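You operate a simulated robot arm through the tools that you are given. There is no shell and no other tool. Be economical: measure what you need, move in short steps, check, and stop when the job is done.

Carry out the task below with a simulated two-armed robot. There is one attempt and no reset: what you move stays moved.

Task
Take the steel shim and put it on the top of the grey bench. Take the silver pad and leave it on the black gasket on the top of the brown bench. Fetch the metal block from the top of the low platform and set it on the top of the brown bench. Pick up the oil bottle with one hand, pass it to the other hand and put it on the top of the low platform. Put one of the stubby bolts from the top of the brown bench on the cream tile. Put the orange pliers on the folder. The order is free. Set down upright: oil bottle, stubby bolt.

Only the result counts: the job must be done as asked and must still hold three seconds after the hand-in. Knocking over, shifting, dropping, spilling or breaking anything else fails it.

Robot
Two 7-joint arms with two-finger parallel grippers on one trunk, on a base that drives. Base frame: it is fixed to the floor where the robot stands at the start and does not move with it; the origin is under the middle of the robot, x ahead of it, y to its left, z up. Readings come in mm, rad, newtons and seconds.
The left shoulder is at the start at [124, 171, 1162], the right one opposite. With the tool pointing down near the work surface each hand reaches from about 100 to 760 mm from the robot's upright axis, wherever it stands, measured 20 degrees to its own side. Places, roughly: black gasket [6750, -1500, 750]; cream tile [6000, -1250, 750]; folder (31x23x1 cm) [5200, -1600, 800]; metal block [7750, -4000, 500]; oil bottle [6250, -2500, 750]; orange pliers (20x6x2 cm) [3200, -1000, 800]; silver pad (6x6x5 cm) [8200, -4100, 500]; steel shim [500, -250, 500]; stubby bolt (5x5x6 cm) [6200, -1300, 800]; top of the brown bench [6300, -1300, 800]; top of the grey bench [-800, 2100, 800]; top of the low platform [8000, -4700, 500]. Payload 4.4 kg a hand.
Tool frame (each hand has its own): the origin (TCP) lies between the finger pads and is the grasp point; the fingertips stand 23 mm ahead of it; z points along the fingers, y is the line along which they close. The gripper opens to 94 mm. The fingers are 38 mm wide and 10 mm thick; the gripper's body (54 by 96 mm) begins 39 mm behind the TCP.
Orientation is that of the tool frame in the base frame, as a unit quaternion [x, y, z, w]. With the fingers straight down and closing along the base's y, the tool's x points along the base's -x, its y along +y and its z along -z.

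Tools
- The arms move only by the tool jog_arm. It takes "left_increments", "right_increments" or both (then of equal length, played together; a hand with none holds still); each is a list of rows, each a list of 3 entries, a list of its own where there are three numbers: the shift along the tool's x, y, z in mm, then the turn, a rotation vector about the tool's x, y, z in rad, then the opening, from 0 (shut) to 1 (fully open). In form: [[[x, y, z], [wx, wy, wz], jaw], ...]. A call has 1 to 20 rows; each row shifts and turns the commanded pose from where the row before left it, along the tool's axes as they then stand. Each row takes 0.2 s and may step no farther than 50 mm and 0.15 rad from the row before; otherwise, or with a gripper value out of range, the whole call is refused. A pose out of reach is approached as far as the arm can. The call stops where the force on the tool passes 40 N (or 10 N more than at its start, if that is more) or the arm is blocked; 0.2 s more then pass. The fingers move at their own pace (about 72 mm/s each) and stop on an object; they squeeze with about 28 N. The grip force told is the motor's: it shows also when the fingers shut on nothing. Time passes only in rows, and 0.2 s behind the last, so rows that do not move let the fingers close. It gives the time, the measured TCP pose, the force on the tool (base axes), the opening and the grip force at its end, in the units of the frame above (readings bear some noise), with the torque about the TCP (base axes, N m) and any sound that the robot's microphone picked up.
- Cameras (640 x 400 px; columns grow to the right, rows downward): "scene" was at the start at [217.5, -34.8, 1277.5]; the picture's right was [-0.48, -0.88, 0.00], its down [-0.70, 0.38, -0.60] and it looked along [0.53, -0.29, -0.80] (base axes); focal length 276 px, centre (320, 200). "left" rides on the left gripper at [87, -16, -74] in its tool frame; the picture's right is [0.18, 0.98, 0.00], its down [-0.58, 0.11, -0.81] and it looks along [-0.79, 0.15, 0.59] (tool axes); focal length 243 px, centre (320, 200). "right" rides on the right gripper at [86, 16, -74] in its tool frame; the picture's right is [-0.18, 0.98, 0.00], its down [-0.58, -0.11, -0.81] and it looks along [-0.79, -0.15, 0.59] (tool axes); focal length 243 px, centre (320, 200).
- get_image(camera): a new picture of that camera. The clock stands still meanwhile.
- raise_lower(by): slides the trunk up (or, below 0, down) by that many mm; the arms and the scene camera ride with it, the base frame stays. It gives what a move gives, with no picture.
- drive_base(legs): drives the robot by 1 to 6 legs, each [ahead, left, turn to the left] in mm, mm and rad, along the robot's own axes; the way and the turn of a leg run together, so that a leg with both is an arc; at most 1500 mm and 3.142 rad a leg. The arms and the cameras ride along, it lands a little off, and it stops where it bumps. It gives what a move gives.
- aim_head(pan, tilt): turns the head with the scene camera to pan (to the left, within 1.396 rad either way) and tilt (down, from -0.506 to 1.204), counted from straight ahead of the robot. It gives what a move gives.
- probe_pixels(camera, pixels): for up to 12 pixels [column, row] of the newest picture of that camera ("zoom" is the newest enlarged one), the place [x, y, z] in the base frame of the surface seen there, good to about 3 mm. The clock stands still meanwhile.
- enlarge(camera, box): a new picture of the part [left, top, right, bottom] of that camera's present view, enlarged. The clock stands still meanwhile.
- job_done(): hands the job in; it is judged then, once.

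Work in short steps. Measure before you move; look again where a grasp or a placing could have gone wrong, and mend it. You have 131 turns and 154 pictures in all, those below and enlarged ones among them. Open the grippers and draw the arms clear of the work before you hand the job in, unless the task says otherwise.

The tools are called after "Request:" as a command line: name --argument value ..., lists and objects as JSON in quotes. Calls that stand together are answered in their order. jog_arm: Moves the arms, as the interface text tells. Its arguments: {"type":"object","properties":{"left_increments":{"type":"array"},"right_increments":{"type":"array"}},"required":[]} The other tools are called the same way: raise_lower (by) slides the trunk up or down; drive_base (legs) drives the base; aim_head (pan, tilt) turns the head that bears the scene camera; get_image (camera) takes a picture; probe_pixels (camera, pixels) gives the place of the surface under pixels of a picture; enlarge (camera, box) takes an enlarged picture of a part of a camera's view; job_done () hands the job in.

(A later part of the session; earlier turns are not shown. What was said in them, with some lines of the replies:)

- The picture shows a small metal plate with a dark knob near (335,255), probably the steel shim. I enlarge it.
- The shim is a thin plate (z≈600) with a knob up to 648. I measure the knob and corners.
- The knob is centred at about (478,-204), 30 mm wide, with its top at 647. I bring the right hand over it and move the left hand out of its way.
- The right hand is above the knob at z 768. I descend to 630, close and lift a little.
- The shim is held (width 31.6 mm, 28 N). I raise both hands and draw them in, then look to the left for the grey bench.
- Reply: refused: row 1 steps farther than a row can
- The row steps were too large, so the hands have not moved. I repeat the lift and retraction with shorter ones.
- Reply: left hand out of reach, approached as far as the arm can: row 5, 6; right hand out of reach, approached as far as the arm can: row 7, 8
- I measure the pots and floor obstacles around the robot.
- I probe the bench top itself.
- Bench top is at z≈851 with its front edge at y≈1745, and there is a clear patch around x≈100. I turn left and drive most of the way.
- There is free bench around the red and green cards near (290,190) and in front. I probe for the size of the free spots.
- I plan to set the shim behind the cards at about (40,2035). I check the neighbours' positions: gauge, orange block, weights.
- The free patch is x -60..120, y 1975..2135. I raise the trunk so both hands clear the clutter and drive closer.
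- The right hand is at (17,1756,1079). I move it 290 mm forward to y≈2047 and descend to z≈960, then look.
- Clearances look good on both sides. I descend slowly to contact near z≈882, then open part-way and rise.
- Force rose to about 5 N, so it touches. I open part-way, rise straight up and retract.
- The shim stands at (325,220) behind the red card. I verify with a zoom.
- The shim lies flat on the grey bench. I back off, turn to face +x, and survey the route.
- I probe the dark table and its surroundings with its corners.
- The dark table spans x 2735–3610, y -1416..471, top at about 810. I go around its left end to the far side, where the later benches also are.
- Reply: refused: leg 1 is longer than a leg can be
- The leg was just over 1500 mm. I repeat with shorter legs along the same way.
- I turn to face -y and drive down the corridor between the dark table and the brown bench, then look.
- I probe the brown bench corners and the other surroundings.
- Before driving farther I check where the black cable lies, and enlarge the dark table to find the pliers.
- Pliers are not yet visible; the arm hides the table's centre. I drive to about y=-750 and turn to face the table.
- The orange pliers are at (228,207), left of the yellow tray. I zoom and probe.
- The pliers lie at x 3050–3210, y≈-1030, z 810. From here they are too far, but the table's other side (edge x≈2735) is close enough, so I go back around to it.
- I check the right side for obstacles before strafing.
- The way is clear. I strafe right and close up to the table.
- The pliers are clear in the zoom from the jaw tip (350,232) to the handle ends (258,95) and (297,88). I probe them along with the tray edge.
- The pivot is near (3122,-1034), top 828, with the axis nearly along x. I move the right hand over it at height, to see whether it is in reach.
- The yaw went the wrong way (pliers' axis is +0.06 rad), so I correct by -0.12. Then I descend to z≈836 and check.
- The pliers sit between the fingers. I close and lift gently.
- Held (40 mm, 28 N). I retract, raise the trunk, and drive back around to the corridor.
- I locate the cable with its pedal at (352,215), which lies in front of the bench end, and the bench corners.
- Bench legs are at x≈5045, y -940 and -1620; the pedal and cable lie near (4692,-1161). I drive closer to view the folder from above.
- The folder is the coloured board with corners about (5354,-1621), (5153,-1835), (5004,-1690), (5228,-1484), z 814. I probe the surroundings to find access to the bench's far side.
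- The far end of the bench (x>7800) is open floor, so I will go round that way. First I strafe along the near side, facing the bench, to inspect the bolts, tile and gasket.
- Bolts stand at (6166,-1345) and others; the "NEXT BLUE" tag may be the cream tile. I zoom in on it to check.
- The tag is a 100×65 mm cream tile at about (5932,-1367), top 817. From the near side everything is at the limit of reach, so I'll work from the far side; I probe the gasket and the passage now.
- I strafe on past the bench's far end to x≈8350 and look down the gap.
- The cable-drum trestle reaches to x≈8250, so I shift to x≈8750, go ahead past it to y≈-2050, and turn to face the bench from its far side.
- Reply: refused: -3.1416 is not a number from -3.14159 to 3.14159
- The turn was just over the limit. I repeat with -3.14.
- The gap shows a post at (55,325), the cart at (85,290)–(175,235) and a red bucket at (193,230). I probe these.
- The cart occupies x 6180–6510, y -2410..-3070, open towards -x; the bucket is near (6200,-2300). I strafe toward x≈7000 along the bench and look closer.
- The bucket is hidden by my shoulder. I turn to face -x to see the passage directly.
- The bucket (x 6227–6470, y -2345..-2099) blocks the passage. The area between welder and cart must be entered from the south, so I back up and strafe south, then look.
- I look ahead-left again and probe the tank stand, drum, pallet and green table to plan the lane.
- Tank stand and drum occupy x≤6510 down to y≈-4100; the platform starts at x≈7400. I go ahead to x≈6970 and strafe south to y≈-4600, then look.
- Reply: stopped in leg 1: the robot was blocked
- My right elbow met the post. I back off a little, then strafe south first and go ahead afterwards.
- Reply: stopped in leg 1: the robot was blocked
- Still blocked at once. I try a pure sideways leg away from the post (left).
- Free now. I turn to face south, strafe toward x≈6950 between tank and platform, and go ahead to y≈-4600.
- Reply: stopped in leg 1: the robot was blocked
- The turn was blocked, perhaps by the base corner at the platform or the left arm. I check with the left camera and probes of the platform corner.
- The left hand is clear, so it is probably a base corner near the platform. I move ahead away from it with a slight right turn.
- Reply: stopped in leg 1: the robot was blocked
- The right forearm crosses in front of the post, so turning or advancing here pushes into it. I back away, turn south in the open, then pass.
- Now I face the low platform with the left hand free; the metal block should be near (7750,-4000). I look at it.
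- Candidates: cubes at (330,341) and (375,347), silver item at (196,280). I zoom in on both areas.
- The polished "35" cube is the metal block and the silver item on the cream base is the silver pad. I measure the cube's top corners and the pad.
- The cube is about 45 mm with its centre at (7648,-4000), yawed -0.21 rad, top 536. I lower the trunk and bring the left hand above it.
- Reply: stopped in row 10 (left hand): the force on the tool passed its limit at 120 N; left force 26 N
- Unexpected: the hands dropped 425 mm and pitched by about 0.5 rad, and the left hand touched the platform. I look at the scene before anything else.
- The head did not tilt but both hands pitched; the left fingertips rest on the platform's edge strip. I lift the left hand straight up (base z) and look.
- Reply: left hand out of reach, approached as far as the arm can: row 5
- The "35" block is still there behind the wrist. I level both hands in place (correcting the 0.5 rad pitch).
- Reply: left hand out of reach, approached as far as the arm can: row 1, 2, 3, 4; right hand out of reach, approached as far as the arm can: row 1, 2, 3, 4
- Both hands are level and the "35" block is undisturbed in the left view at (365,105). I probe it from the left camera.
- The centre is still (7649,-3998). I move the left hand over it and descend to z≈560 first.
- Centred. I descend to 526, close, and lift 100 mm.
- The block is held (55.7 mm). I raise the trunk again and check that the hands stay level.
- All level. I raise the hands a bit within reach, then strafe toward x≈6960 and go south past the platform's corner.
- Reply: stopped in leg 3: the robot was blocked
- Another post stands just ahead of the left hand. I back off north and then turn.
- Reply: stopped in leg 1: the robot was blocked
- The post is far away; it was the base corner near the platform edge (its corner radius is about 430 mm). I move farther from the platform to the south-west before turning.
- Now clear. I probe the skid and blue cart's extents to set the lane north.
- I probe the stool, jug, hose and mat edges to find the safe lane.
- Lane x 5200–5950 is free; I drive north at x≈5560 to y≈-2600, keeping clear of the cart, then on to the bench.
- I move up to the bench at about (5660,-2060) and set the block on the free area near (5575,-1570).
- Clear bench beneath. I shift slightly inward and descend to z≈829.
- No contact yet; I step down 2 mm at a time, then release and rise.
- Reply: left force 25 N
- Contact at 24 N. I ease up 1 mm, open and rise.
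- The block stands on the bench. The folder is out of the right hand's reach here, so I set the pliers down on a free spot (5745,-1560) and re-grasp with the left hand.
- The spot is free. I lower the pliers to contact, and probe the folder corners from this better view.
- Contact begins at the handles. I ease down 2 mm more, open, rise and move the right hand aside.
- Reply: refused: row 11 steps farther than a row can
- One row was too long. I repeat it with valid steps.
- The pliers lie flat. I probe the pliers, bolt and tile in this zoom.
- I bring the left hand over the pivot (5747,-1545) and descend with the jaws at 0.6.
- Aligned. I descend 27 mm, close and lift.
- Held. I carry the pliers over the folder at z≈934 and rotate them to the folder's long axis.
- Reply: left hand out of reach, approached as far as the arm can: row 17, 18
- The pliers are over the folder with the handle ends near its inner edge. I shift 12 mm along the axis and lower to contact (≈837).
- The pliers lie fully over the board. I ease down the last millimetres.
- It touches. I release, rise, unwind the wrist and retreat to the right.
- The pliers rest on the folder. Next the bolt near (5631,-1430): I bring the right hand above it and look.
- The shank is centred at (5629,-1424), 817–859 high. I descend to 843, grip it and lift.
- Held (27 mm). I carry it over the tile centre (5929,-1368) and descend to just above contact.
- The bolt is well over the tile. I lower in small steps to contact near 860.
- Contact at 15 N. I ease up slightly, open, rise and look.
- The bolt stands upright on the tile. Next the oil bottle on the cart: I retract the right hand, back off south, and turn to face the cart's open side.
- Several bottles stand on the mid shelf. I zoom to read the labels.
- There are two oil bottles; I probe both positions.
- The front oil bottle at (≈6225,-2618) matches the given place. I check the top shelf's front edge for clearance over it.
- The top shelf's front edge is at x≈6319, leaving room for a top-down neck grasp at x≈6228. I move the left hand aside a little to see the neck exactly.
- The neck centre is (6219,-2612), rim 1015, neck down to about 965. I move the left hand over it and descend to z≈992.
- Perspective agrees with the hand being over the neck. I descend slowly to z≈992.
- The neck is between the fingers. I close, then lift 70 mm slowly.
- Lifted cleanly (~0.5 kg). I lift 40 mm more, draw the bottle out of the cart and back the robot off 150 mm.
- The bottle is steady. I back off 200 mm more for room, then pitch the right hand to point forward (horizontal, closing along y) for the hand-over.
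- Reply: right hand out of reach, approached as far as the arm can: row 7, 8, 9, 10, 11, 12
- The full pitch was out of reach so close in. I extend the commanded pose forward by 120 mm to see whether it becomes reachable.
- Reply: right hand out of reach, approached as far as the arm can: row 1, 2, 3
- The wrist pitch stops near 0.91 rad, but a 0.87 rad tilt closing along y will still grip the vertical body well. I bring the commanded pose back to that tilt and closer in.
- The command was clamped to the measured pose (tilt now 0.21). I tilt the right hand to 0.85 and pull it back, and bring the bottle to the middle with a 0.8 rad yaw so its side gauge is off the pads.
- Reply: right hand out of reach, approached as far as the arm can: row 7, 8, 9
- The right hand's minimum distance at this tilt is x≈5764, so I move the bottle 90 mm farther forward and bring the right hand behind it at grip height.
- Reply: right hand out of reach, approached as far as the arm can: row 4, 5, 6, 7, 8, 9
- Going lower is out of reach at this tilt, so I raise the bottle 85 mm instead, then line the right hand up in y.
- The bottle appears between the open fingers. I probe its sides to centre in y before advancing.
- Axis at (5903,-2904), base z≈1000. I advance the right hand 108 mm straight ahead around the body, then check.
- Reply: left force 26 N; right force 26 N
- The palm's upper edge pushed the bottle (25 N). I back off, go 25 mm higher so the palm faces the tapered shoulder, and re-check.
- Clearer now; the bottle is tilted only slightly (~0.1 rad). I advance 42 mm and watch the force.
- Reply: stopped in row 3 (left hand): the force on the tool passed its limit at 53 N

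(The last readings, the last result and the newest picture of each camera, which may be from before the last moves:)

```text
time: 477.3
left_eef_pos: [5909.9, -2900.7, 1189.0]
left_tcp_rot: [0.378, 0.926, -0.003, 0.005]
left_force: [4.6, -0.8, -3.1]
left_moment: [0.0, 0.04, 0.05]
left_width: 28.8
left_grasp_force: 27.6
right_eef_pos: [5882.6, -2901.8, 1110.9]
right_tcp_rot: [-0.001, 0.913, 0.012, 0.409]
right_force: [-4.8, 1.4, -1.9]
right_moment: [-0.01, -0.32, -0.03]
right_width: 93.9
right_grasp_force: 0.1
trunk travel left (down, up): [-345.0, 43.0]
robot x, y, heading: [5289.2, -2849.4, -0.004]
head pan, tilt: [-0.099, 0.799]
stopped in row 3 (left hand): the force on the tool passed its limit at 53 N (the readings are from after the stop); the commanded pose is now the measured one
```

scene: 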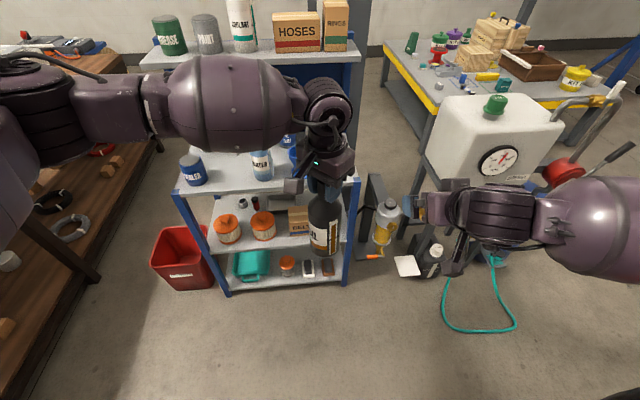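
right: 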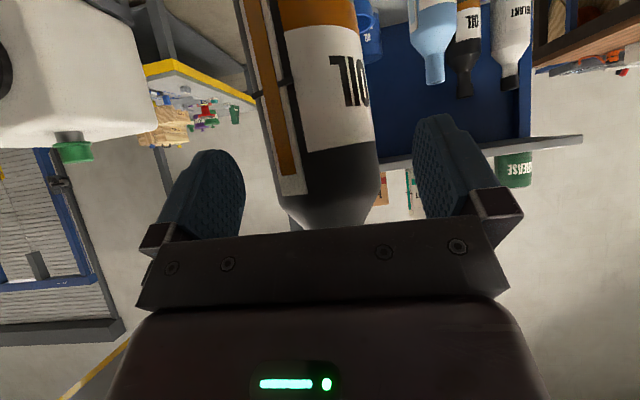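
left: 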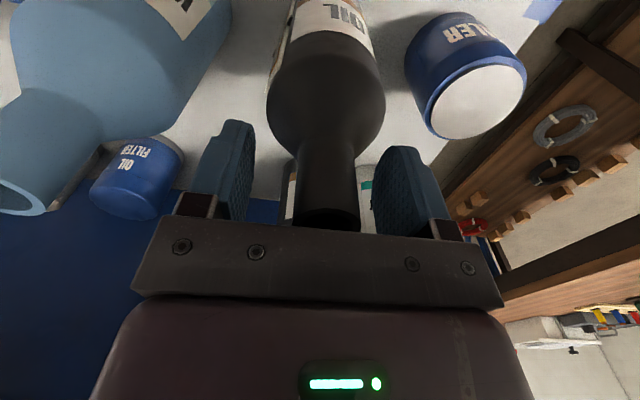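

The right hand's upper part meets the left hand, so this approach angle doesn't work. I retract the right hand, level it and yaw it so it can point left, in line with its forearm.

Request:
jog_arm --right_increments '[[[26.5, 0, -30], [0, 0, 0], 1], [[26.5, 0, -30], [0, 0, 0], 1], [[0, -40, 0], [0, 0, 0], 1], [[0, -40, 0], [0, 0, 0], 1], [[0, -40, 0], [0, 0, 0], 1], [[0, -40, 0], [0, 0, 0], 1], [[0, -40, 0], [0, 0, 0], 1], [[0, -40, 0], [0, 0, 0], 1], [[0, 0, 0], [0, 0.1417, 0], 1], [[0, 0, 0], [0, 0.1417, 0], 1], [[0, 0, 0], [0, 0.1417, 0], 1], [[0, 0, 0], [0, 0.1417, 0], 1], [[0, 0, 0], [0, 0.1417, 0], 1], [[0, 0, 0], [0, 0.1417, 0], 1], [[0, 0, 0], [0, 0, -0.14], 1], [[0, 0, 0], [0, 0, -0.14], 1], [[0, 0, 0], [0, 0, -0.14], 1], [[0, 0, 0], [0, 0, -0.14], 1], [[0, 0, 0], [0, 0, -0.14], 1], [[0, 0, 0], [0, 0, 0], 1]]'

```text
time: 481.5
left_eef_pos: [5909.7, -2900.8, 1188.9]
left_tcp_rot: [0.379, 0.925, -0.002, 0.006]
left_force: [-0.7, -0.6, -5.0]
left_moment: [0.01, 0.03, 0.04]
left_width: 28.6
left_grasp_force: 28.0
right_eef_pos: [5806.5, -3142.9, 1105.8]
right_tcp_rot: [-0.349, 0.937, 0.011, 0.001]
right_force: [0.7, 0.0, -0.3]
right_moment: [-0.01, 0.03, 0.02]
right_width: 94.1
right_grasp_force: 0.1
trunk travel left (down, up): [-345.0, 43.0]
robot x, y, heading: [5287.0, -2851.3, -0.004]
head pan, tilt: [-0.099, 0.799]
```

Reachable so far. I continue the yaw by 0.7 and then tilt toward the left by 1.4 rad.

Request:
jog_arm --right_increments '[[[0, 0, 0], [0, 0, -0.14], 1], [[0, 0, 0], [0, 0, -0.14], 1], [[0, 0, 0], [0, 0, -0.14], 1], [[0, 0, 0], [0, 0, -0.14], 1], [[0, 0, 0], [0, 0, -0.14], 1], [[0, 0, 0], [0, -0.14, 0], 1], [[0, 0, 0], [0, -0.14, 0], 1], [[0, 0, 0], [0, -0.14, 0], 1], [[0, 0, 0], [0, -0.14, 0], 1], [[0, 0, 0], [0, -0.14, 0], 1], [[0, 0, 0], [0, -0.14, 0], 1], [[0, 0, 0], [0, -0.14, 0], 1], [[0, 0, 0], [0, -0.14, 0], 1], [[0, 0, 0], [0, -0.14, 0], 1], [[0, 0, 0], [0, -0.14, 0], 1], [[0, 0, 0], [0, 0, 0], 1]]'

Request:
get_image --camera "scene"

```text
time: 484.9
left_eef_pos: [5909.6, -2900.1, 1189.0]
left_tcp_rot: [0.379, 0.925, -0.002, 0.006]
left_force: [-0.5, 1.0, -5.5]
left_moment: [0.1, 0.0, -0.03]
left_width: 28.6
left_grasp_force: 28.6
right_eef_pos: [5787.4, -3138.4, 1121.5]
right_tcp_rot: [-0.32, 0.692, 0.266, 0.59]
right_force: [0.0, -0.6, 0.5]
right_moment: [-0.01, -0.02, -0.01]
right_width: 94.1
right_grasp_force: 0.1
right hand out of reach, approached as far as the arm can: row 1, 2, 3, 4, 5
trunk travel left (down, up): [-345.0, 43.0]
robot x, y, heading: [5291.4, -2849.4, 0.004]
head pan, tilt: [-0.099, 0.799]
```

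```text
28 pictures are left
```

scene: 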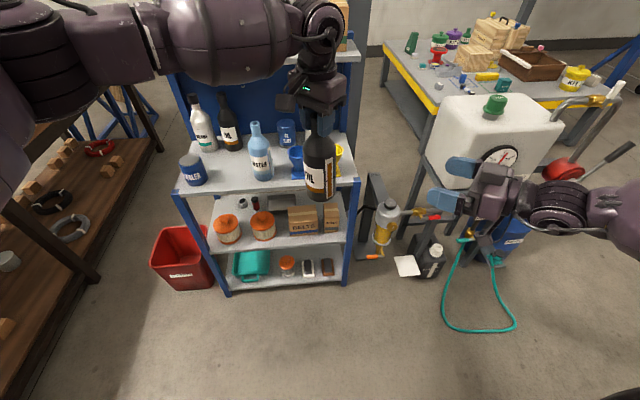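

The right hand now points forward-left and is almost horizontal, closing horizontally – suitable. I bring it to a pre-grasp 120 mm from the bottle.

Request:
jog_arm --right_increments '[[[0, 30, 0], [0, 0, 0], 1], [[0, 30, 0], [0, 0, 0], 1], [[-3, 0, 36], [0, 0, 0], 1], [[-3, 0, 36], [0, 0, 0], 1], [[-3, 0, 36], [0, 0, 0], 1], [[-4, 0, 34], [0, 0, 0], 1], [[0, 0, 0], [0, 0, 0], 1]]'

Request:
get_image --camera "right"

```text
time: 486.5
left_eef_pos: [5909.0, -2901.8, 1189.1]
left_tcp_rot: [0.379, 0.925, -0.003, 0.006]
left_force: [0.2, 0.4, -5.0]
left_moment: [0.06, 0.01, 0.02]
left_width: 28.5
left_grasp_force: 28.5
right_eef_pos: [5836.6, -2991.6, 1109.4]
right_tcp_rot: [-0.319, 0.694, 0.265, 0.589]
right_force: [0.1, -0.2, 0.4]
right_moment: [0.0, 0.0, 0.01]
right_width: 93.9
right_grasp_force: 0.1
trunk travel left (down, up): [-345.0, 43.0]
robot x, y, heading: [5290.6, -2854.6, -0.001]
head pan, tilt: [-0.099, 0.799]
```

```text
27 pictures are left
```

right: 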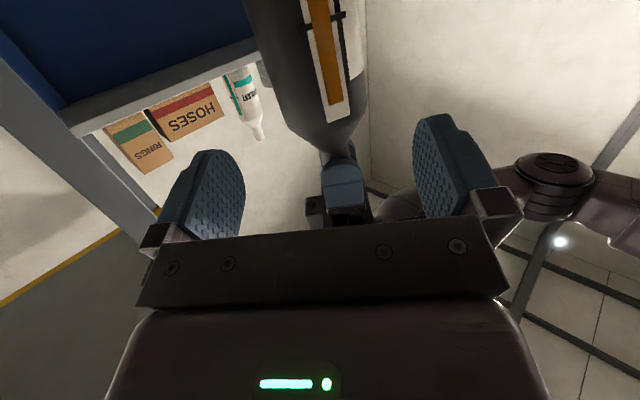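

I probe the bottle's surface in this view to get its axis and height.

Request:
probe_pixels --camera "right" --pixels '[[262, 50], [360, 60], [325, 20], [330, 70], [335, 112], [320, 135], [285, 100], [335, 150], [345, 135]]'

```text
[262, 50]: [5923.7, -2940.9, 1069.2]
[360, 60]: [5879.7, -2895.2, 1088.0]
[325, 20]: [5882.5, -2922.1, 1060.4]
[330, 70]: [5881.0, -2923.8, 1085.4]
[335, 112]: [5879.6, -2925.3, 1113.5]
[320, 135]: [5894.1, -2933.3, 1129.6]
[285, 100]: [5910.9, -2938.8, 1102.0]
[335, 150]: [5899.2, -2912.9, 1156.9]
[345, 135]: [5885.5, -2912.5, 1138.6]
```

The axis is at about (5911,-2900) and I'm centred within 4 mm. I advance 108 mm along the fingers, watching the force.

Request:
jog_arm --right_increments '[[[-3.5, 0.9, 27], [0, 0, 0], 1], [[-3.5, 0.9, 27], [0, 0, 0], 1], [[-3.5, 0.9, 27], [0, 0, 0], 1], [[-3.5, 0.8, 25], [0, 0, 0], 1], [[0, 0, 0], [0, 0, 0], 1]]'

Request:
get_image --camera "right"

```text
time: 487.7
left_eef_pos: [5908.3, -2900.9, 1188.6]
left_tcp_rot: [0.379, 0.925, -0.002, 0.007]
left_force: [-1.0, 0.2, -5.0]
left_moment: [0.02, 0.07, 0.03]
left_width: 28.6
left_grasp_force: 28.1
right_eef_pos: [5901.0, -2908.4, 1105.8]
right_tcp_rot: [-0.32, 0.693, 0.266, 0.589]
right_force: [-0.2, 0.1, 0.9]
right_moment: [0.04, -0.01, -0.02]
right_width: 94.0
right_grasp_force: 0.1
trunk travel left (down, up): [-345.0, 43.0]
robot x, y, heading: [5294.0, -2849.8, -0.002]
head pan, tilt: [-0.099, 0.799]
```

```text
26 pictures are left
```

right: 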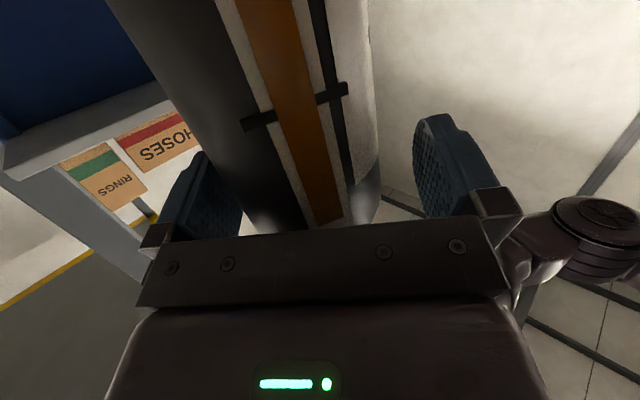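

No contact; the bottle is a bit toward the left finger. I shift 5 mm in -y and close.

Request:
jog_arm --right_increments '[[[0, -5, 0], [0, 0, 0], 1], [[0, 0, 0], [0, 0, 0], 0.8], [[0, 0, 0], [0, 0, 0], 0.5], [[0, 0, 0], [0, 0, 0], 0], [[0, 0, 0], [0, 0, 0], 0], [[0, 0, 0], [0, 0, 0], 0]]'

Request:
get_image --camera "right"

```text
time: 489.1
left_eef_pos: [5909.6, -2901.1, 1189.6]
left_tcp_rot: [0.378, 0.926, -0.002, 0.006]
left_force: [-7.4, 2.7, -1.4]
left_moment: [0.32, 0.85, -0.16]
left_width: 28.3
left_grasp_force: 28.0
right_eef_pos: [5906.1, -2911.9, 1106.4]
right_tcp_rot: [-0.32, 0.693, 0.265, 0.589]
right_force: [8.0, -3.5, 0.5]
right_moment: [-0.11, -0.21, 0.07]
right_width: 71.4
right_grasp_force: 27.8
trunk travel left (down, up): [-345.0, 43.0]
robot x, y, heading: [5291.0, -2850.1, 0.001]
head pan, tilt: [-0.099, 0.799]
```

```text
25 pictures are left
```

right: 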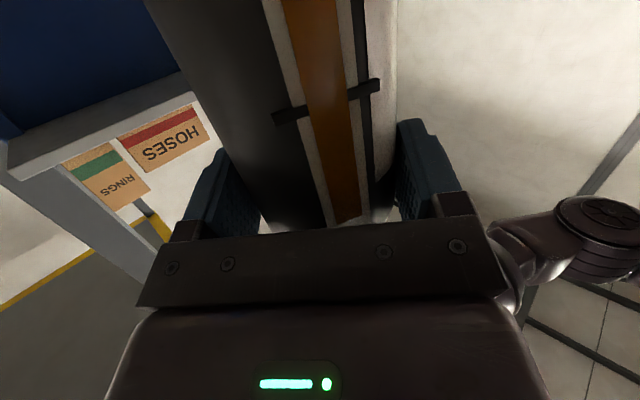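

The right hand holds the body (71.4 mm, 28 N). I open the left hand and raise it clear of the rim.

Request:
jog_arm --left_increments '[[[0, 0, 0], [0, 0, 0], 0.3], [[0, 0, 0], [0, 0, 0], 0.7], [[0, 0, 0], [0, 0, 0], 0.7], [[0, 0, -15], [0, 0, 0], 0.7], [[0, 0, -30], [0, 0, 0], 0.7], [[0, 0, -40], [0, 0, 0], 0.7], [[0, 0, -30], [0, 0, 0], 0.7], [[0, 0, 0], [0, 0, 0], 0.7]]'

Request:
get_image --camera "scene"

```text
time: 490.9
left_eef_pos: [5909.0, -2900.5, 1304.4]
left_tcp_rot: [0.378, 0.926, -0.002, 0.006]
left_force: [-0.1, -0.3, 0.8]
left_moment: [-0.03, -0.03, 0.01]
left_width: 65.7
left_grasp_force: 0.1
right_eef_pos: [5904.4, -2911.6, 1106.8]
right_tcp_rot: [-0.321, 0.692, 0.267, 0.589]
right_force: [-0.4, 0.0, 0.1]
right_moment: [-0.02, 0.06, -0.01]
right_width: 71.1
right_grasp_force: 28.4
trunk travel left (down, up): [-345.0, 43.0]
robot x, y, heading: [5291.4, -2853.8, -0.001]
head pan, tilt: [-0.099, 0.799]
```

```text
24 pictures are left
```

scene: 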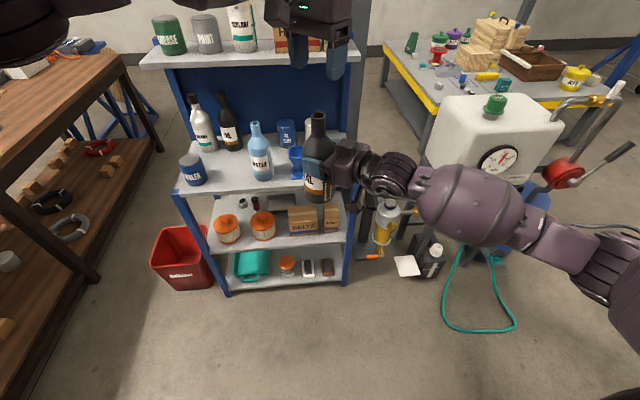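

The left hand is free and the bottle is in the right hand. The old "35" spot near (7650,-4040) on the platform is free, so I drive there by the known lane: turn south, go down, across and up.

Request:
drive_base --legs '[[120, -200, 0], [0, 0, -1.57], [0, 170, 0], [1400, 0, 0], [150, 0, 0], [0, 1380, 0]]'

```text
time: 518.2
left_eef_pos: [6915.1, -5222.2, 1304.6]
left_tcp_rot: [0.925, 0.381, -0.005, 0.003]
left_force: [-0.5, 0.8, 0.3]
left_moment: [0.01, 0.01, 0.02]
left_width: 65.8
left_grasp_force: 0.0
right_eef_pos: [6903.9, -5220.0, 1106.7]
right_tcp_rot: [0.269, 0.714, -0.233, 0.603]
right_force: [0.5, 0.0, -5.2]
right_moment: [0.05, 0.08, 0.01]
right_width: 71.1
right_grasp_force: 27.4
trunk travel left (down, up): [-345.0, 43.0]
robot x, y, heading: [6973.1, -4606.0, -1.592]
head pan, tilt: [-0.099, 0.799]
```

On course, bottle weight shows (5.2 N). I back up north along x≈6970 and strafe left to x≈7710 facing the platform.

Request:
drive_base --legs '[[0, 0, 0.02], [-1070, 0, 0], [0, 740, 0]]'

Request:
aim_head --pan 0.1 --tilt 0.9

Request:
get_image --camera "scene"

```text
time: 530.6
left_eef_pos: [7660.9, -4151.3, 1303.7]
left_tcp_rot: [0.921, 0.39, -0.007, 0.003]
left_force: [0.2, 0.6, 0.6]
left_moment: [-0.01, 0.0, 0.05]
left_width: 65.8
left_grasp_force: 0.1
right_eef_pos: [7650.1, -4148.4, 1107.0]
right_tcp_rot: [0.261, 0.717, -0.227, 0.605]
right_force: [-0.3, -0.2, -5.1]
right_moment: [0.02, 0.05, -0.02]
right_width: 70.8
right_grasp_force: 28.3
trunk travel left (down, up): [-345.0, 43.0]
robot x, y, heading: [7708.7, -3532.7, -1.563]
head pan, tilt: [-0.099, 0.799]
```

```text
time: 531.3
left_eef_pos: [7660.3, -4151.9, 1305.0]
left_tcp_rot: [0.92, 0.391, -0.007, 0.002]
left_force: [0.4, -0.6, -0.5]
left_moment: [0.04, -0.02, -0.02]
left_width: 65.7
left_grasp_force: 0.0
right_eef_pos: [7649.7, -4148.6, 1107.6]
right_tcp_rot: [0.262, 0.718, -0.226, 0.604]
right_force: [-1.0, -0.8, -4.9]
right_moment: [0.05, 0.07, -0.03]
right_width: 70.8
right_grasp_force: 27.8
trunk travel left (down, up): [-345.0, 43.0]
robot x, y, heading: [7707.7, -3534.1, -1.567]
head pan, tilt: [0.099, 0.901]
```

```text
23 pictures are left
5 turns are left
```

scene: 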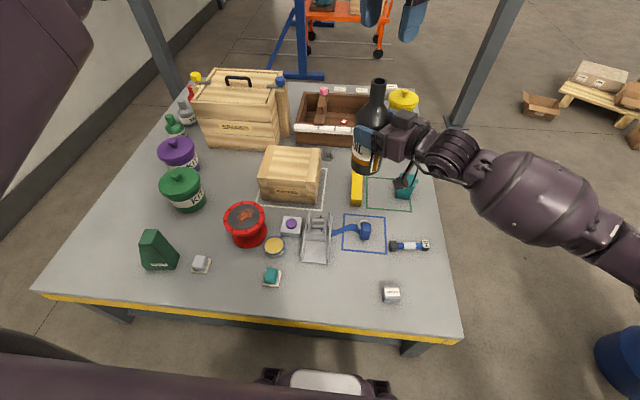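

Few turns remain, so I chain steps: measure the silver pad from this view, back up 155 mm so the bottle is over the free "35" spot, lower the trunk, then lower the bottle to near contact and look.

Request:
enlarge --camera "scene" --box '[180, 240, 225, 285]'

Request:
probe_pixels --camera "scene" --pixels '[[201, 258], [196, 256], [206, 258], [200, 263], [192, 267], [206, 272], [211, 262], [204, 265], [315, 262], [340, 285], [330, 300]]'

Request:
drive_base --legs '[[-155, -17, 0]]'

Request:
raise_lower --by -150

Request:
raise_lower --by -150

Request:
jog_arm --right_increments '[[[35.5, 0.3, 6], [0, 0, 0], 0], [[35.5, 0.3, 6], [0, 0, 0], 0], [[35.5, 0.3, 6], [0, 0, 0], 0], [[35.5, 0.3, 6], [0, 0, 0], 0], [[35.5, 0.3, 6], [0, 0, 0], 0], [[7.9, 0, 1.3], [0, 0, 0], 0], [[3.9, 0, 0.7], [0, 0, 0], 0], [[0, 0, 0], [0, 0, 0], 0]]'

Request:
get_image --camera "scene"

Request:
get_image --camera "right"

```text
8.89 times, centred on (202, 262) of scene
```

zoom: 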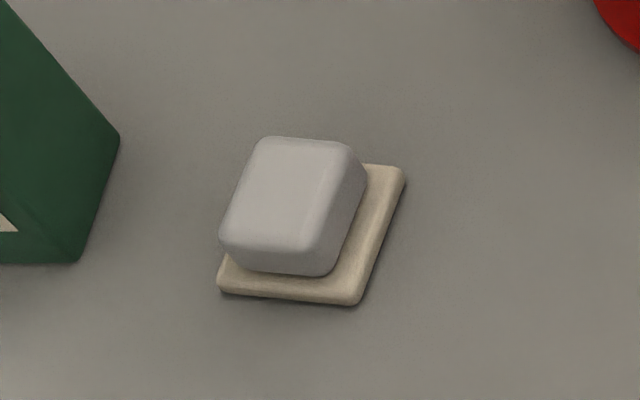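

```text
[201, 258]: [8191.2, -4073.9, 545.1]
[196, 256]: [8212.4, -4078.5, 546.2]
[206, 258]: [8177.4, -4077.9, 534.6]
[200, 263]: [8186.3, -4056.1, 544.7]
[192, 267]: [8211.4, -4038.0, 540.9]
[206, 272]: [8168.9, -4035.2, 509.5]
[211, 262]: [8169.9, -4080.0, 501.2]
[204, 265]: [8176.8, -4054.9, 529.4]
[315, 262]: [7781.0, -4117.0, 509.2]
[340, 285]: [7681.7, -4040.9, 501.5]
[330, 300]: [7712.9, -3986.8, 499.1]
```

```text
time: 532.7
left_eef_pos: [7642.6, -3996.0, 1304.7]
left_tcp_rot: [0.921, 0.39, -0.006, 0.003]
left_force: [0.2, 1.4, 0.5]
left_moment: [-0.05, -0.01, -0.02]
left_width: 65.9
left_grasp_force: 0.1
right_eef_pos: [7631.1, -3993.8, 1106.8]
right_tcp_rot: [0.262, 0.717, -0.228, 0.604]
right_force: [0.0, 0.7, -5.4]
right_moment: [0.04, 0.03, -0.04]
right_width: 71.0
right_grasp_force: 28.5
trunk travel left (down, up): [-345.0, 43.0]
robot x, y, heading: [7691.5, -3379.1, -1.564]
head pan, tilt: [0.099, 0.901]
```

```text
time: 534.5
left_eef_pos: [7642.5, -3995.4, 1155.8]
left_tcp_rot: [0.921, 0.39, -0.006, 0.004]
left_force: [0.3, 0.0, 0.5]
left_moment: [-0.05, -0.01, -0.02]
left_width: 66.0
left_grasp_force: 0.3
right_eef_pos: [7631.9, -3995.0, 959.9]
right_tcp_rot: [0.262, 0.716, -0.229, 0.606]
right_force: [-0.2, 0.9, -5.2]
right_moment: [0.03, 0.05, -0.03]
right_width: 71.0
right_grasp_force: 27.9
trunk travel left (down, up): [-195.0, 193.0]
robot x, y, heading: [7686.3, -3382.3, -1.565]
head pan, tilt: [0.099, 0.901]
```

```text
time: 536.2
left_eef_pos: [7642.8, -3996.4, 1005.5]
left_tcp_rot: [0.921, 0.39, -0.006, 0.005]
left_force: [0.3, 0.5, 0.4]
left_moment: [0.0, 0.03, 0.0]
left_width: 65.7
left_grasp_force: 0.0
right_eef_pos: [7632.1, -3993.2, 809.6]
right_tcp_rot: [0.26, 0.717, -0.228, 0.605]
right_force: [-0.1, -0.1, -4.6]
right_moment: [0.06, 0.07, -0.01]
right_width: 71.3
right_grasp_force: 28.1
trunk travel left (down, up): [-45.0, 343.0]
robot x, y, heading: [7688.2, -3379.5, -1.569]
head pan, tilt: [0.099, 0.901]
```

```text
time: 538.0
left_eef_pos: [7641.8, -3994.2, 1005.1]
left_tcp_rot: [0.921, 0.39, -0.007, 0.004]
left_force: [0.3, 0.5, 0.8]
left_moment: [0.0, 0.02, -0.01]
left_width: 65.9
left_grasp_force: 0.1
right_eef_pos: [7632.0, -3996.0, 620.2]
right_tcp_rot: [0.259, 0.714, -0.23, 0.608]
right_force: [-4.2, -0.2, 23.8]
right_moment: [0.23, -0.5, 0.14]
right_width: 70.7
right_grasp_force: 28.2
trunk travel left (down, up): [-45.0, 343.0]
robot x, y, heading: [7688.0, -3380.0, -1.565]
head pan, tilt: [0.099, 0.901]
```

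```text
21 pictures are left
```

scene: 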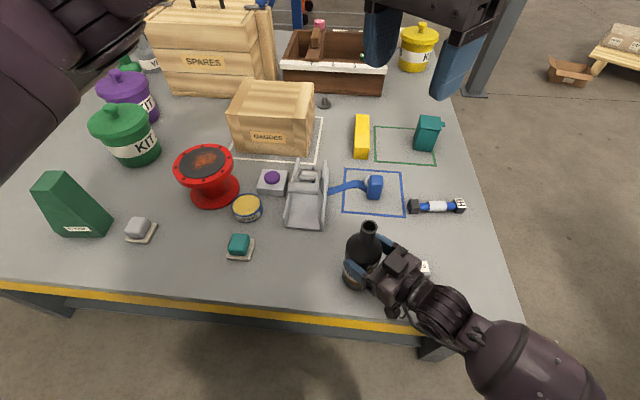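

```text
20 pictures are left
4 turns are left
```

right: 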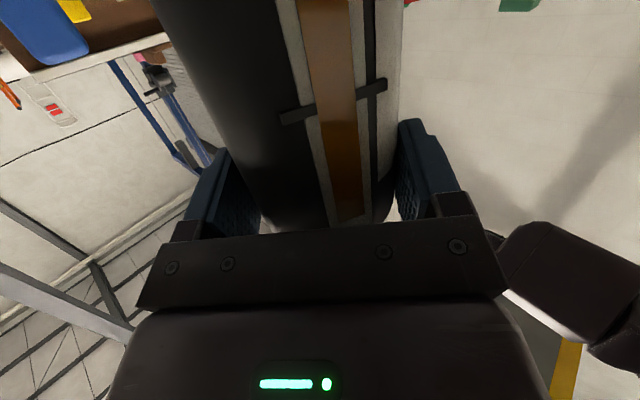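

The bottle has touched down (24 N up, z 620). I ease off, open, retreat and raise the right hand; then raise the trunk, drive to (8000,-3500), lower again, and bring the left hand over the pad at hover height.

Request:
jog_arm --right_increments '[[[-3, 0, -0.5], [0, 0, 0], 0], [[0, 0, 0], [0, 0, 0], 0.9], [[0, 0, 0], [0, 0, 0], 1], [[0, 0, 0], [0, 0, 0], 1], [[0, 0, -15], [0, 0, 0], 1], [[0, 0, -30], [0, 0, 0], 1], [[0, 0, -35], [0, 0, 0], 1], [[0, 0, -35], [0, 0, 0], 1], [[-39, 0, -6.5], [0, 0, 0], 1], [[-39, 0, -6.5], [0, 0, 0], 1], [[-39, 0, -6.5], [0, 0, 0], 1], [[-39, 0, -6.5], [0, 0, 0], 1], [[-39, 0, -6.5], [0, 0, 0], 1], [[0, 0, 0], [0, 0, 0], 1]]' --left_increments '[[[0, 0, 0], [0, 0, 0], 0.65], [[0, 0, 0], [0, 0, 0], 0.65], [[0, 0, 0], [0, 0, 0], 0.65], [[0, 0, 0], [0, 0, 0], 0.65], [[0, 0, 0], [0, 0, 0], 0.65], [[0, 0, 0], [0, 0, 0], 0.65], [[0, 0, 0], [0, 0, 0], 0.65], [[0, 0, 0], [0, 0, -0.133], 0.65], [[0, 0, 0], [0, 0, -0.133], 0.65], [[0, 0, 0], [0, 0, -0.133], 0.65], [[0, 0, 0], [0, 0, -0.133], 0.65], [[0, 0, 0], [0, 0, -0.133], 0.65], [[0, 0, 0], [0, 0, -0.133], 0.65], [[0, 0, 0], [0, 0, 0], 0.65]]'

Request:
get_image --camera "scene"

Request:
raise_lower --by 300

Request:
drive_base --legs '[[120, 312, 0]]'

Request:
raise_lower --by -150

Request:
raise_lower --by -150

Request:
jog_arm --left_increments '[[[8.7, 40.2, 0], [0, 0, 0], 0.65], [[8.7, 40.2, 0], [0, 0, 0], 0.65], [[8.7, 40.2, 0], [0, 0, 0], 0.65], [[8.7, 40.2, 0], [0, 0, 0], 0.65], [[8.7, 40.2, 0], [0, 0, 0], 0.65], [[8.7, 40.2, 0], [0, 0, 0], 0.65], [[0, 0, 45], [0, 0, 0], 0.65], [[0, 0, 45], [0, 0, 0], 0.65], [[0, 0, 45], [0, 0, 0], 0.65], [[0, 0, 45], [0, 0, 0], 0.65], [[0, 0, 45], [0, 0, 0], 0.65], [[0, 0, 45], [0, 0, 0], 0.65], [[0, 0, 35], [0, 0, 0], 0.65], [[0, 0, 0], [0, 0, 0], 0.65]]'

Request:
get_image --camera "left"

Request:
get_image --camera "scene"

```text
time: 541.0
left_eef_pos: [7642.4, -3996.6, 1005.2]
left_tcp_rot: [0.696, 0.718, -0.006, 0.001]
left_force: [-0.6, -0.2, -0.8]
left_moment: [0.0, 0.02, 0.01]
left_width: 61.2
left_grasp_force: 0.0
right_eef_pos: [7535.0, -3931.1, 811.7]
right_tcp_rot: [0.255, 0.717, -0.222, 0.609]
right_force: [-0.5, -0.5, -0.1]
right_moment: [0.01, 0.01, 0.01]
right_width: 94.0
right_grasp_force: 0.1
right hand out of reach, approached as far as the arm can: row 13
trunk travel left (down, up): [-45.0, 343.0]
robot x, y, heading: [7694.3, -3378.4, -1.566]
head pan, tilt: [0.099, 0.901]
```

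```text
19 pictures are left
```

scene: 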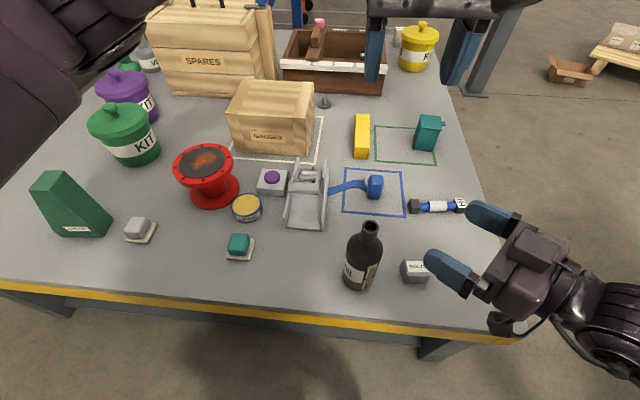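

```text
time: 544.0
left_eef_pos: [7641.9, -3996.9, 1303.7]
left_tcp_rot: [0.697, 0.717, -0.007, 0.001]
left_force: [0.2, -0.1, 0.1]
left_moment: [-0.03, 0.02, -0.04]
left_width: 61.3
left_grasp_force: 0.0
right_eef_pos: [7534.1, -3932.0, 1111.3]
right_tcp_rot: [0.261, 0.717, -0.226, 0.605]
right_force: [-0.3, -0.5, 0.2]
right_moment: [0.0, 0.01, -0.01]
right_width: 93.9
right_grasp_force: 0.0
trunk travel left (down, up): [-345.0, 43.0]
robot x, y, heading: [7690.2, -3378.4, -1.569]
head pan, tilt: [0.099, 0.901]
```

```text
time: 547.4
left_eef_pos: [7957.0, -4115.5, 1305.3]
left_tcp_rot: [0.697, 0.717, -0.006, 0.0]
left_force: [0.2, -1.0, -0.1]
left_moment: [0.05, 0.0, 0.01]
left_width: 61.2
left_grasp_force: 0.1
right_eef_pos: [7848.7, -4049.6, 1110.8]
right_tcp_rot: [0.262, 0.718, -0.227, 0.604]
right_force: [-0.3, -0.3, 0.0]
right_moment: [0.02, -0.01, 0.06]
right_width: 94.1
right_grasp_force: 0.1
trunk travel left (down, up): [-345.0, 43.0]
robot x, y, heading: [8002.8, -3498.5, -1.563]
head pan, tilt: [0.099, 0.901]
```

```text
time: 549.1
left_eef_pos: [7954.3, -4115.0, 1157.5]
left_tcp_rot: [0.697, 0.717, -0.008, 0.001]
left_force: [-0.9, 0.7, -0.2]
left_moment: [0.01, -0.02, -0.02]
left_width: 60.8
left_grasp_force: 0.0
right_eef_pos: [7847.5, -4050.1, 962.8]
right_tcp_rot: [0.26, 0.717, -0.227, 0.606]
right_force: [-0.4, 0.1, 0.7]
right_moment: [-0.01, 0.03, -0.04]
right_width: 94.0
right_grasp_force: 0.1
trunk travel left (down, up): [-195.0, 193.0]
robot x, y, heading: [8001.3, -3498.4, -1.566]
head pan, tilt: [0.099, 0.901]
```

```text
time: 550.9
left_eef_pos: [7955.7, -4114.0, 1005.8]
left_tcp_rot: [0.697, 0.717, -0.008, 0.002]
left_force: [0.1, 0.0, 0.3]
left_moment: [0.0, -0.02, 0.02]
left_width: 61.2
left_grasp_force: 0.1
right_eef_pos: [7849.3, -4050.1, 812.1]
right_tcp_rot: [0.258, 0.717, -0.226, 0.607]
right_force: [0.5, -0.2, 0.2]
right_moment: [0.01, -0.01, -0.01]
right_width: 93.9
right_grasp_force: 0.0
trunk travel left (down, up): [-45.0, 343.0]
robot x, y, heading: [8007.4, -3496.5, -1.566]
head pan, tilt: [0.099, 0.901]
```

```text
time: 553.9
left_eef_pos: [8192.5, -4058.6, 697.0]
left_tcp_rot: [0.697, 0.717, -0.007, 0.001]
left_force: [-0.5, -0.3, -0.3]
left_moment: [0.04, 0.02, 0.02]
left_width: 61.2
left_grasp_force: 0.0
right_eef_pos: [7848.4, -4050.3, 810.7]
right_tcp_rot: [0.26, 0.717, -0.226, 0.606]
right_force: [0.6, -0.2, 0.6]
right_moment: [0.01, 0.0, 0.02]
right_width: 94.1
right_grasp_force: 0.0
trunk travel left (down, up): [-45.0, 343.0]
robot x, y, heading: [8002.6, -3502.0, -1.563]
head pan, tilt: [0.099, 0.901]
```

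```text
18 pictures are left
```

left: 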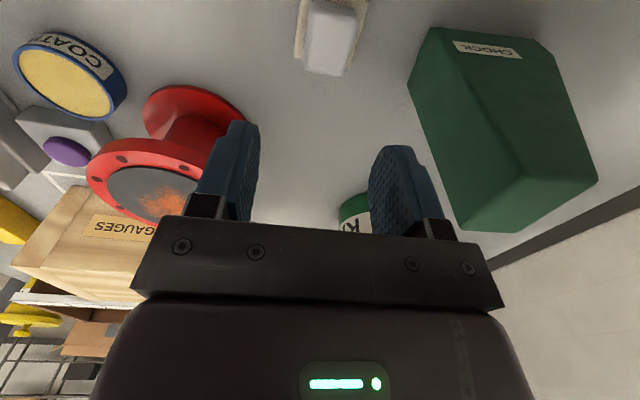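

```text
17 pictures are left
3 turns are left
```

scene: 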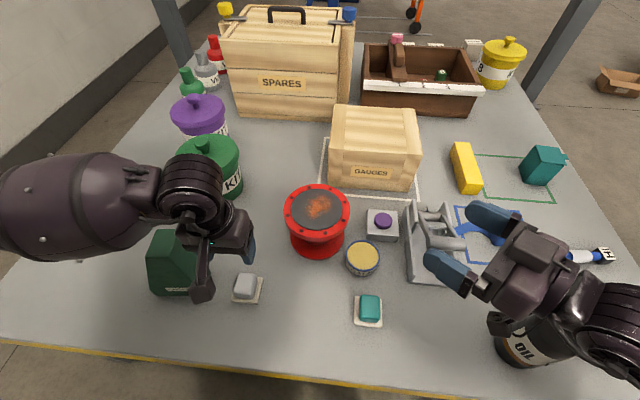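

The bottle stands upright and the left hand hovers over the pad, centred within a few mm. I chain: descend, grip, lift, raise the trunk, tuck the hand right, drive to the bench's far side by the gasket, and take a measuring picture with probes.

Request:
jog_arm --left_increments '[[[-3, 2, 36], [0, 0, 0], 0.65], [[0, 0, 36], [0, 0, 0], 0.65], [[0, 0, 36], [0, 0, 0], 0.65], [[0, 0, 36], [0, 0, 0], 0.65], [[0, 0, 10], [0, 0, 0], 0.65], [[0, 0, 6], [0, 0, 0], 0.65], [[0, 0, 0], [0, 0, 0], 0.65], [[0, 0, 0], [0, 0, 0], 0], [[0, 0, 0], [0, 0, 0], 0], [[0, 0, 0], [0, 0, 0], 0], [[0, 0, 0], [0, 0, 0], 0], [[0, 0, -20], [0, 0, 0], 0], [[0, 0, -40], [0, 0, 0], 0], [[0, 0, -45], [0, 0, 0], 0], [[0, 0, -45], [0, 0, 0], 0], [[0, 0, -10], [0, 0, 0], 0], [[0, 0, 0], [0, 0, 0], 0]]'

Request:
get_image --camera "left"

Request:
raise_lower --by 340

Request:
jog_arm --left_increments '[[[0, -45, 0], [0, 0, 0], 0], [[0, -45, 0], [0, 0, 0], 0], [[0, 0, 0], [0, 0, 0], 0]]'

Request:
drive_base --legs '[[-1250, 0, -0.008], [0, 0, 3.14], [0, 1012, 0], [217, 0, 0]]'

Request:
aim_head --pan 0.4 --tilt 0.6

Request:
get_image --camera "scene"

Request:
probe_pixels --camera "scene" --pixels '[[230, 275], [255, 275], [280, 275], [305, 275], [230, 295], [255, 295], [280, 295], [305, 295], [230, 315], [255, 315], [280, 315], [305, 315]]'

Request:
get_image --camera "left"

Request:
probe_pixels --camera "left" --pixels '[[400, 20], [450, 40], [500, 60], [550, 40], [450, 90], [500, 110], [550, 90], [600, 60], [480, 20], [520, 20], [420, 80], [600, 110]]'

```text
time: 557.5
left_eef_pos: [8194.6, -4062.7, 697.2]
left_tcp_rot: [0.697, 0.717, -0.007, 0.001]
left_force: [0.6, 0.0, -0.7]
left_moment: [-0.04, 0.01, -0.01]
left_width: 40.8
left_grasp_force: 27.8
right_eef_pos: [7847.5, -4051.2, 810.3]
right_tcp_rot: [0.26, 0.717, -0.226, 0.606]
right_force: [0.6, 0.3, -0.2]
right_moment: [-0.01, -0.02, 0.0]
right_width: 94.1
right_grasp_force: 0.1
trunk travel left (down, up): [-45.0, 343.0]
robot x, y, heading: [8005.8, -3496.3, -1.564]
head pan, tilt: [0.099, 0.901]
```

```text
16 pictures are left
```

left: 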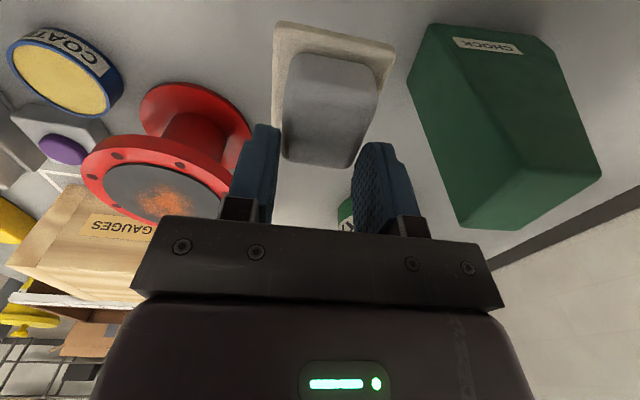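

```text
time: 560.8
left_eef_pos: [8194.8, -4062.8, 1036.4]
left_tcp_rot: [0.697, 0.717, -0.006, 0.0]
left_force: [-0.6, -0.2, -0.2]
left_moment: [0.0, 0.0, 0.0]
left_width: 40.8
left_grasp_force: 27.6
right_eef_pos: [7847.7, -4049.7, 1150.1]
right_tcp_rot: [0.259, 0.717, -0.225, 0.607]
right_force: [0.1, 0.2, -0.7]
right_moment: [0.05, 0.01, -0.02]
right_width: 94.1
right_grasp_force: 0.1
trunk travel left (down, up): [-385.0, 3.0]
robot x, y, heading: [8002.2, -3499.0, -1.567]
head pan, tilt: [0.099, 0.901]
```

```text
time: 561.6
left_eef_pos: [8106.9, -4065.0, 1037.8]
left_tcp_rot: [0.697, 0.717, -0.006, 0.0]
left_force: [0.7, 0.4, 0.2]
left_moment: [-0.01, 0.02, -0.01]
left_width: 41.1
left_grasp_force: 27.9
right_eef_pos: [7848.7, -4050.9, 1150.0]
right_tcp_rot: [0.26, 0.717, -0.226, 0.607]
right_force: [-0.1, 0.0, 0.1]
right_moment: [0.01, -0.02, -0.01]
right_width: 93.8
right_grasp_force: 0.0
trunk travel left (down, up): [-385.0, 3.0]
robot x, y, heading: [8001.8, -3498.0, -1.559]
head pan, tilt: [0.099, 0.901]
```

```text
time: 585.3
left_eef_pos: [6897.8, -1453.2, 1036.9]
left_tcp_rot: [0.712, -0.702, 0.0, -0.006]
left_force: [-0.5, 1.0, -1.0]
left_moment: [-0.01, -0.01, 0.0]
left_width: 41.1
left_grasp_force: 28.4
right_eef_pos: [7154.6, -1472.5, 1149.6]
right_tcp_rot: [0.715, -0.266, -0.604, -0.23]
right_force: [0.6, 0.4, -0.1]
right_moment: [0.0, -0.01, 0.0]
right_width: 93.7
right_grasp_force: 0.1
trunk travel left (down, up): [-385.0, 3.0]
robot x, y, heading: [6990.4, -2025.1, 1.562]
head pan, tilt: [0.099, 0.901]
```

```text
time: 586.1
left_eef_pos: [6897.9, -1454.2, 1036.0]
left_tcp_rot: [0.712, -0.702, 0.0, -0.007]
left_force: [0.6, -0.3, -0.3]
left_moment: [0.01, 0.01, -0.02]
left_width: 41.1
left_grasp_force: 27.9
right_eef_pos: [7154.6, -1472.9, 1149.6]
right_tcp_rot: [0.715, -0.266, -0.604, -0.231]
right_force: [0.6, -0.4, 0.2]
right_moment: [-0.03, 0.03, 0.01]
right_width: 94.1
right_grasp_force: 0.2
trunk travel left (down, up): [-385.0, 3.0]
robot x, y, heading: [6990.9, -2025.3, 1.565]
head pan, tilt: [0.4, 0.6]
```

```text
15 pictures are left
```

scene: 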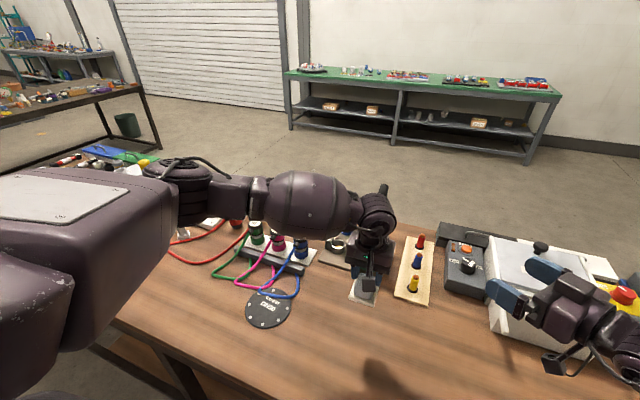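

```text
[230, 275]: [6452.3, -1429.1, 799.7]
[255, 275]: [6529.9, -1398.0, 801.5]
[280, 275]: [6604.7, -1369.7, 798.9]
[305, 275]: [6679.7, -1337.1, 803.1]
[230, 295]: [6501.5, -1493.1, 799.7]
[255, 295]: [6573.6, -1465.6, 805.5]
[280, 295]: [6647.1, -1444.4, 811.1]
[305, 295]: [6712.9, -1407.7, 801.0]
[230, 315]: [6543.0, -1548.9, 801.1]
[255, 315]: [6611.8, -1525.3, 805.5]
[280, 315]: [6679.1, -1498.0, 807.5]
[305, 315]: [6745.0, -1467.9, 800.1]
```

```text
14 pictures are left
```

left: 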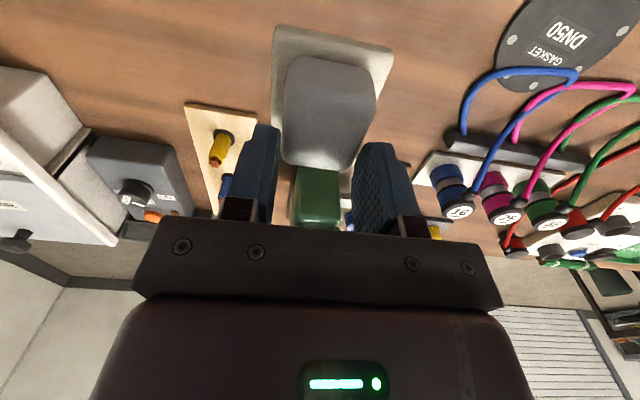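

```text
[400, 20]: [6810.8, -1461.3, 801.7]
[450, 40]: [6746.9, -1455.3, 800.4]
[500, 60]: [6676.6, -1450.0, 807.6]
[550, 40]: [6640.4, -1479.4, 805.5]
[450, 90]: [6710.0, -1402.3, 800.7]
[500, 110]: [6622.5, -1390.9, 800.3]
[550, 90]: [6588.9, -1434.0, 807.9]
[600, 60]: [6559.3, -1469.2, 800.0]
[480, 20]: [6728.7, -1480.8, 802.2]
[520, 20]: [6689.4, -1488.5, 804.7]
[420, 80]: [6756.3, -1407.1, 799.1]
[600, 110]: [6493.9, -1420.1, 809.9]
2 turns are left
```

The gasket centre is about (6636,-1490), z 805, with cables over its north rim (y>-1455), so I aim the pad at (6636,-1507). I carry it there, lower to contact (≈842), release, rise, retract and look.

Request:
jog_arm --left_increments '[[[8.2, 43.8, 0], [0, 0, 0], 0], [[8.2, 43.8, 0], [0, 0, 0], 0], [[8.2, 43.8, 0], [0, 0, 0], 0], [[8.2, 43.8, 0], [0, 0, 0], 0], [[8.2, 43.8, 0], [0, 0, 0], 0], [[8.3, 43.8, 0], [0, 0, 0], 0], [[0, 0, 42], [0, 0, 0], 0], [[0, 0, 42], [0, 0, 0], 0], [[0, 0, 42], [0, 0, 0], 0], [[0, 0, 42], [0, 0, 0], 0], [[0, 0, 12], [0, 0, 0], 0], [[0, 0, 6], [0, 0, 0], 0], [[0, 0, 4], [0, 0, 0], 0], [[0, 0, 2], [0, 0, 0], 0], [[0, 0, 2], [0, 0, 0], 0], [[0, 0, 1], [0, 0, 0], 0], [[0, 0, 0], [0, 0, 0], 0]]'

Request:
jog_arm --left_increments '[[[0, 0, 0], [0, 0, 0], 0.5], [[0, 0, 0], [0, 0, 0], 0.75], [[0, 0, 0], [0, 0, 0], 0.75], [[0, 0, -10], [0, 0, 0], 0.75], [[0, 0, -30], [0, 0, 0], 0.75], [[0, 0, -45], [0, 0, 0], 0.75], [[0, 0, -45], [0, 0, 0], 0.75], [[0, 0, -45], [0, 0, 0], 0.75], [[0, 0, -20], [0, 0, 0], 0.75], [[40, 0, 0], [0, 0, 0], 0.75], [[40, 0, 0], [0, 0, 0], 0.75], [[0, 0, 0], [0, 0, 0], 0.75]]'

Request:
drive_base --legs '[[-200, 0, 0]]'

Request:
get_image --camera "left"

Request:
get_image --camera "scene"

```text
time: 588.6
left_eef_pos: [6637.8, -1504.9, 854.4]
left_tcp_rot: [0.712, -0.702, -0.001, -0.009]
left_force: [1.4, -4.8, 12.7]
left_moment: [-0.24, 0.02, 0.0]
left_width: 41.2
left_grasp_force: 28.5
right_eef_pos: [7155.7, -1473.8, 1150.6]
right_tcp_rot: [0.716, -0.265, -0.604, -0.23]
right_force: [-0.6, -0.6, -0.1]
right_moment: [-0.02, 0.0, 0.02]
right_width: 94.0
right_grasp_force: 0.1
trunk travel left (down, up): [-385.0, 3.0]
robot x, y, heading: [6991.5, -2021.9, 1.561]
head pan, tilt: [0.4, 0.6]
stopped in row 12 (left hand): the force on the tool passed its limit at 48 N (the readings are from after the stop); the commanded pose is now the measured one
```

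```text
time: 591.2
left_eef_pos: [6636.8, -1585.5, 1047.7]
left_tcp_rot: [0.712, -0.703, -0.002, -0.008]
left_force: [0.4, 0.8, 0.0]
left_moment: [-0.03, 0.0, -0.03]
left_width: 70.5
left_grasp_force: 0.0
right_eef_pos: [7155.3, -1472.4, 1150.7]
right_tcp_rot: [0.715, -0.266, -0.605, -0.23]
right_force: [0.4, 0.2, 0.1]
right_moment: [-0.01, 0.02, -0.02]
right_width: 94.1
right_grasp_force: 0.1
trunk travel left (down, up): [-385.0, 3.0]
robot x, y, heading: [6988.0, -2022.6, 1.563]
head pan, tilt: [0.4, 0.6]
```

```text
time: 592.8
left_eef_pos: [6634.4, -1784.9, 1048.2]
left_tcp_rot: [0.713, -0.701, -0.001, -0.008]
left_force: [0.7, -0.3, -0.8]
left_moment: [0.01, 0.0, 0.02]
left_width: 70.6
left_grasp_force: 0.1
right_eef_pos: [7152.1, -1672.5, 1150.8]
right_tcp_rot: [0.716, -0.264, -0.604, -0.229]
right_force: [-0.4, -0.3, 0.4]
right_moment: [0.0, 0.0, -0.03]
right_width: 94.1
right_grasp_force: 0.0
trunk travel left (down, up): [-385.0, 3.0]
robot x, y, heading: [6992.9, -2222.9, 1.564]
head pan, tilt: [0.4, 0.6]
```

```text
13 pictures are left
```

left: 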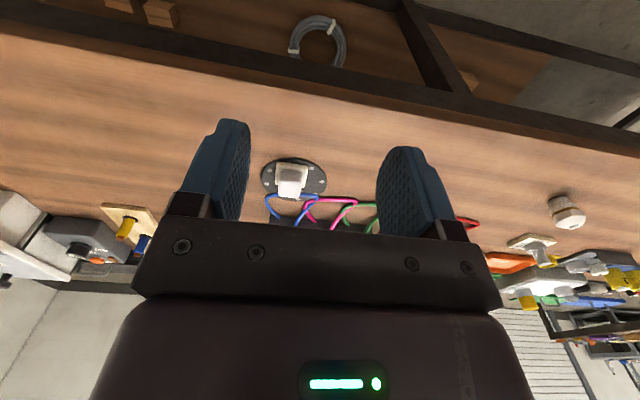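

```text
12 pictures are left
1 turns are left
```

scene: 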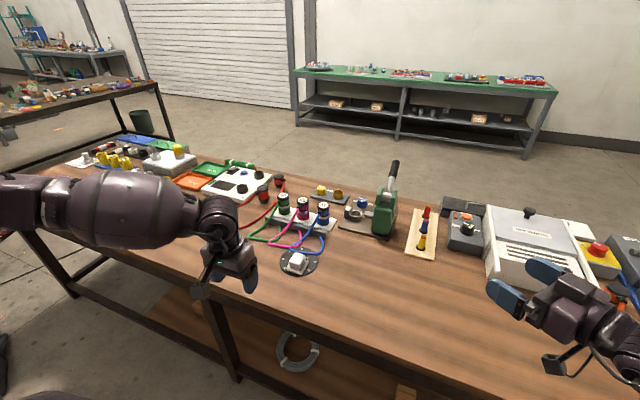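

The last pictures show the pad sitting on the black gasket at (297,262), with both grippers open and drawn clear, so I hand the job in.

Request:
job_done

```text
The job is handed in.
```

I finished all six placements and handed the job in; I don't have the verdict. The shim is on the grey bench, the pad on the gasket, the block on the brown bench, the oil bottle passed between hands and upright on the platform, a bolt upright on the cream tile, and the pliers on the folder.

Along the way the robot hit a post and other fixed obstacles and was stopped, and once the left fingertips pressed on the platform's edge strip with about 120 N. I saw nothing shifted or knocked over by these.
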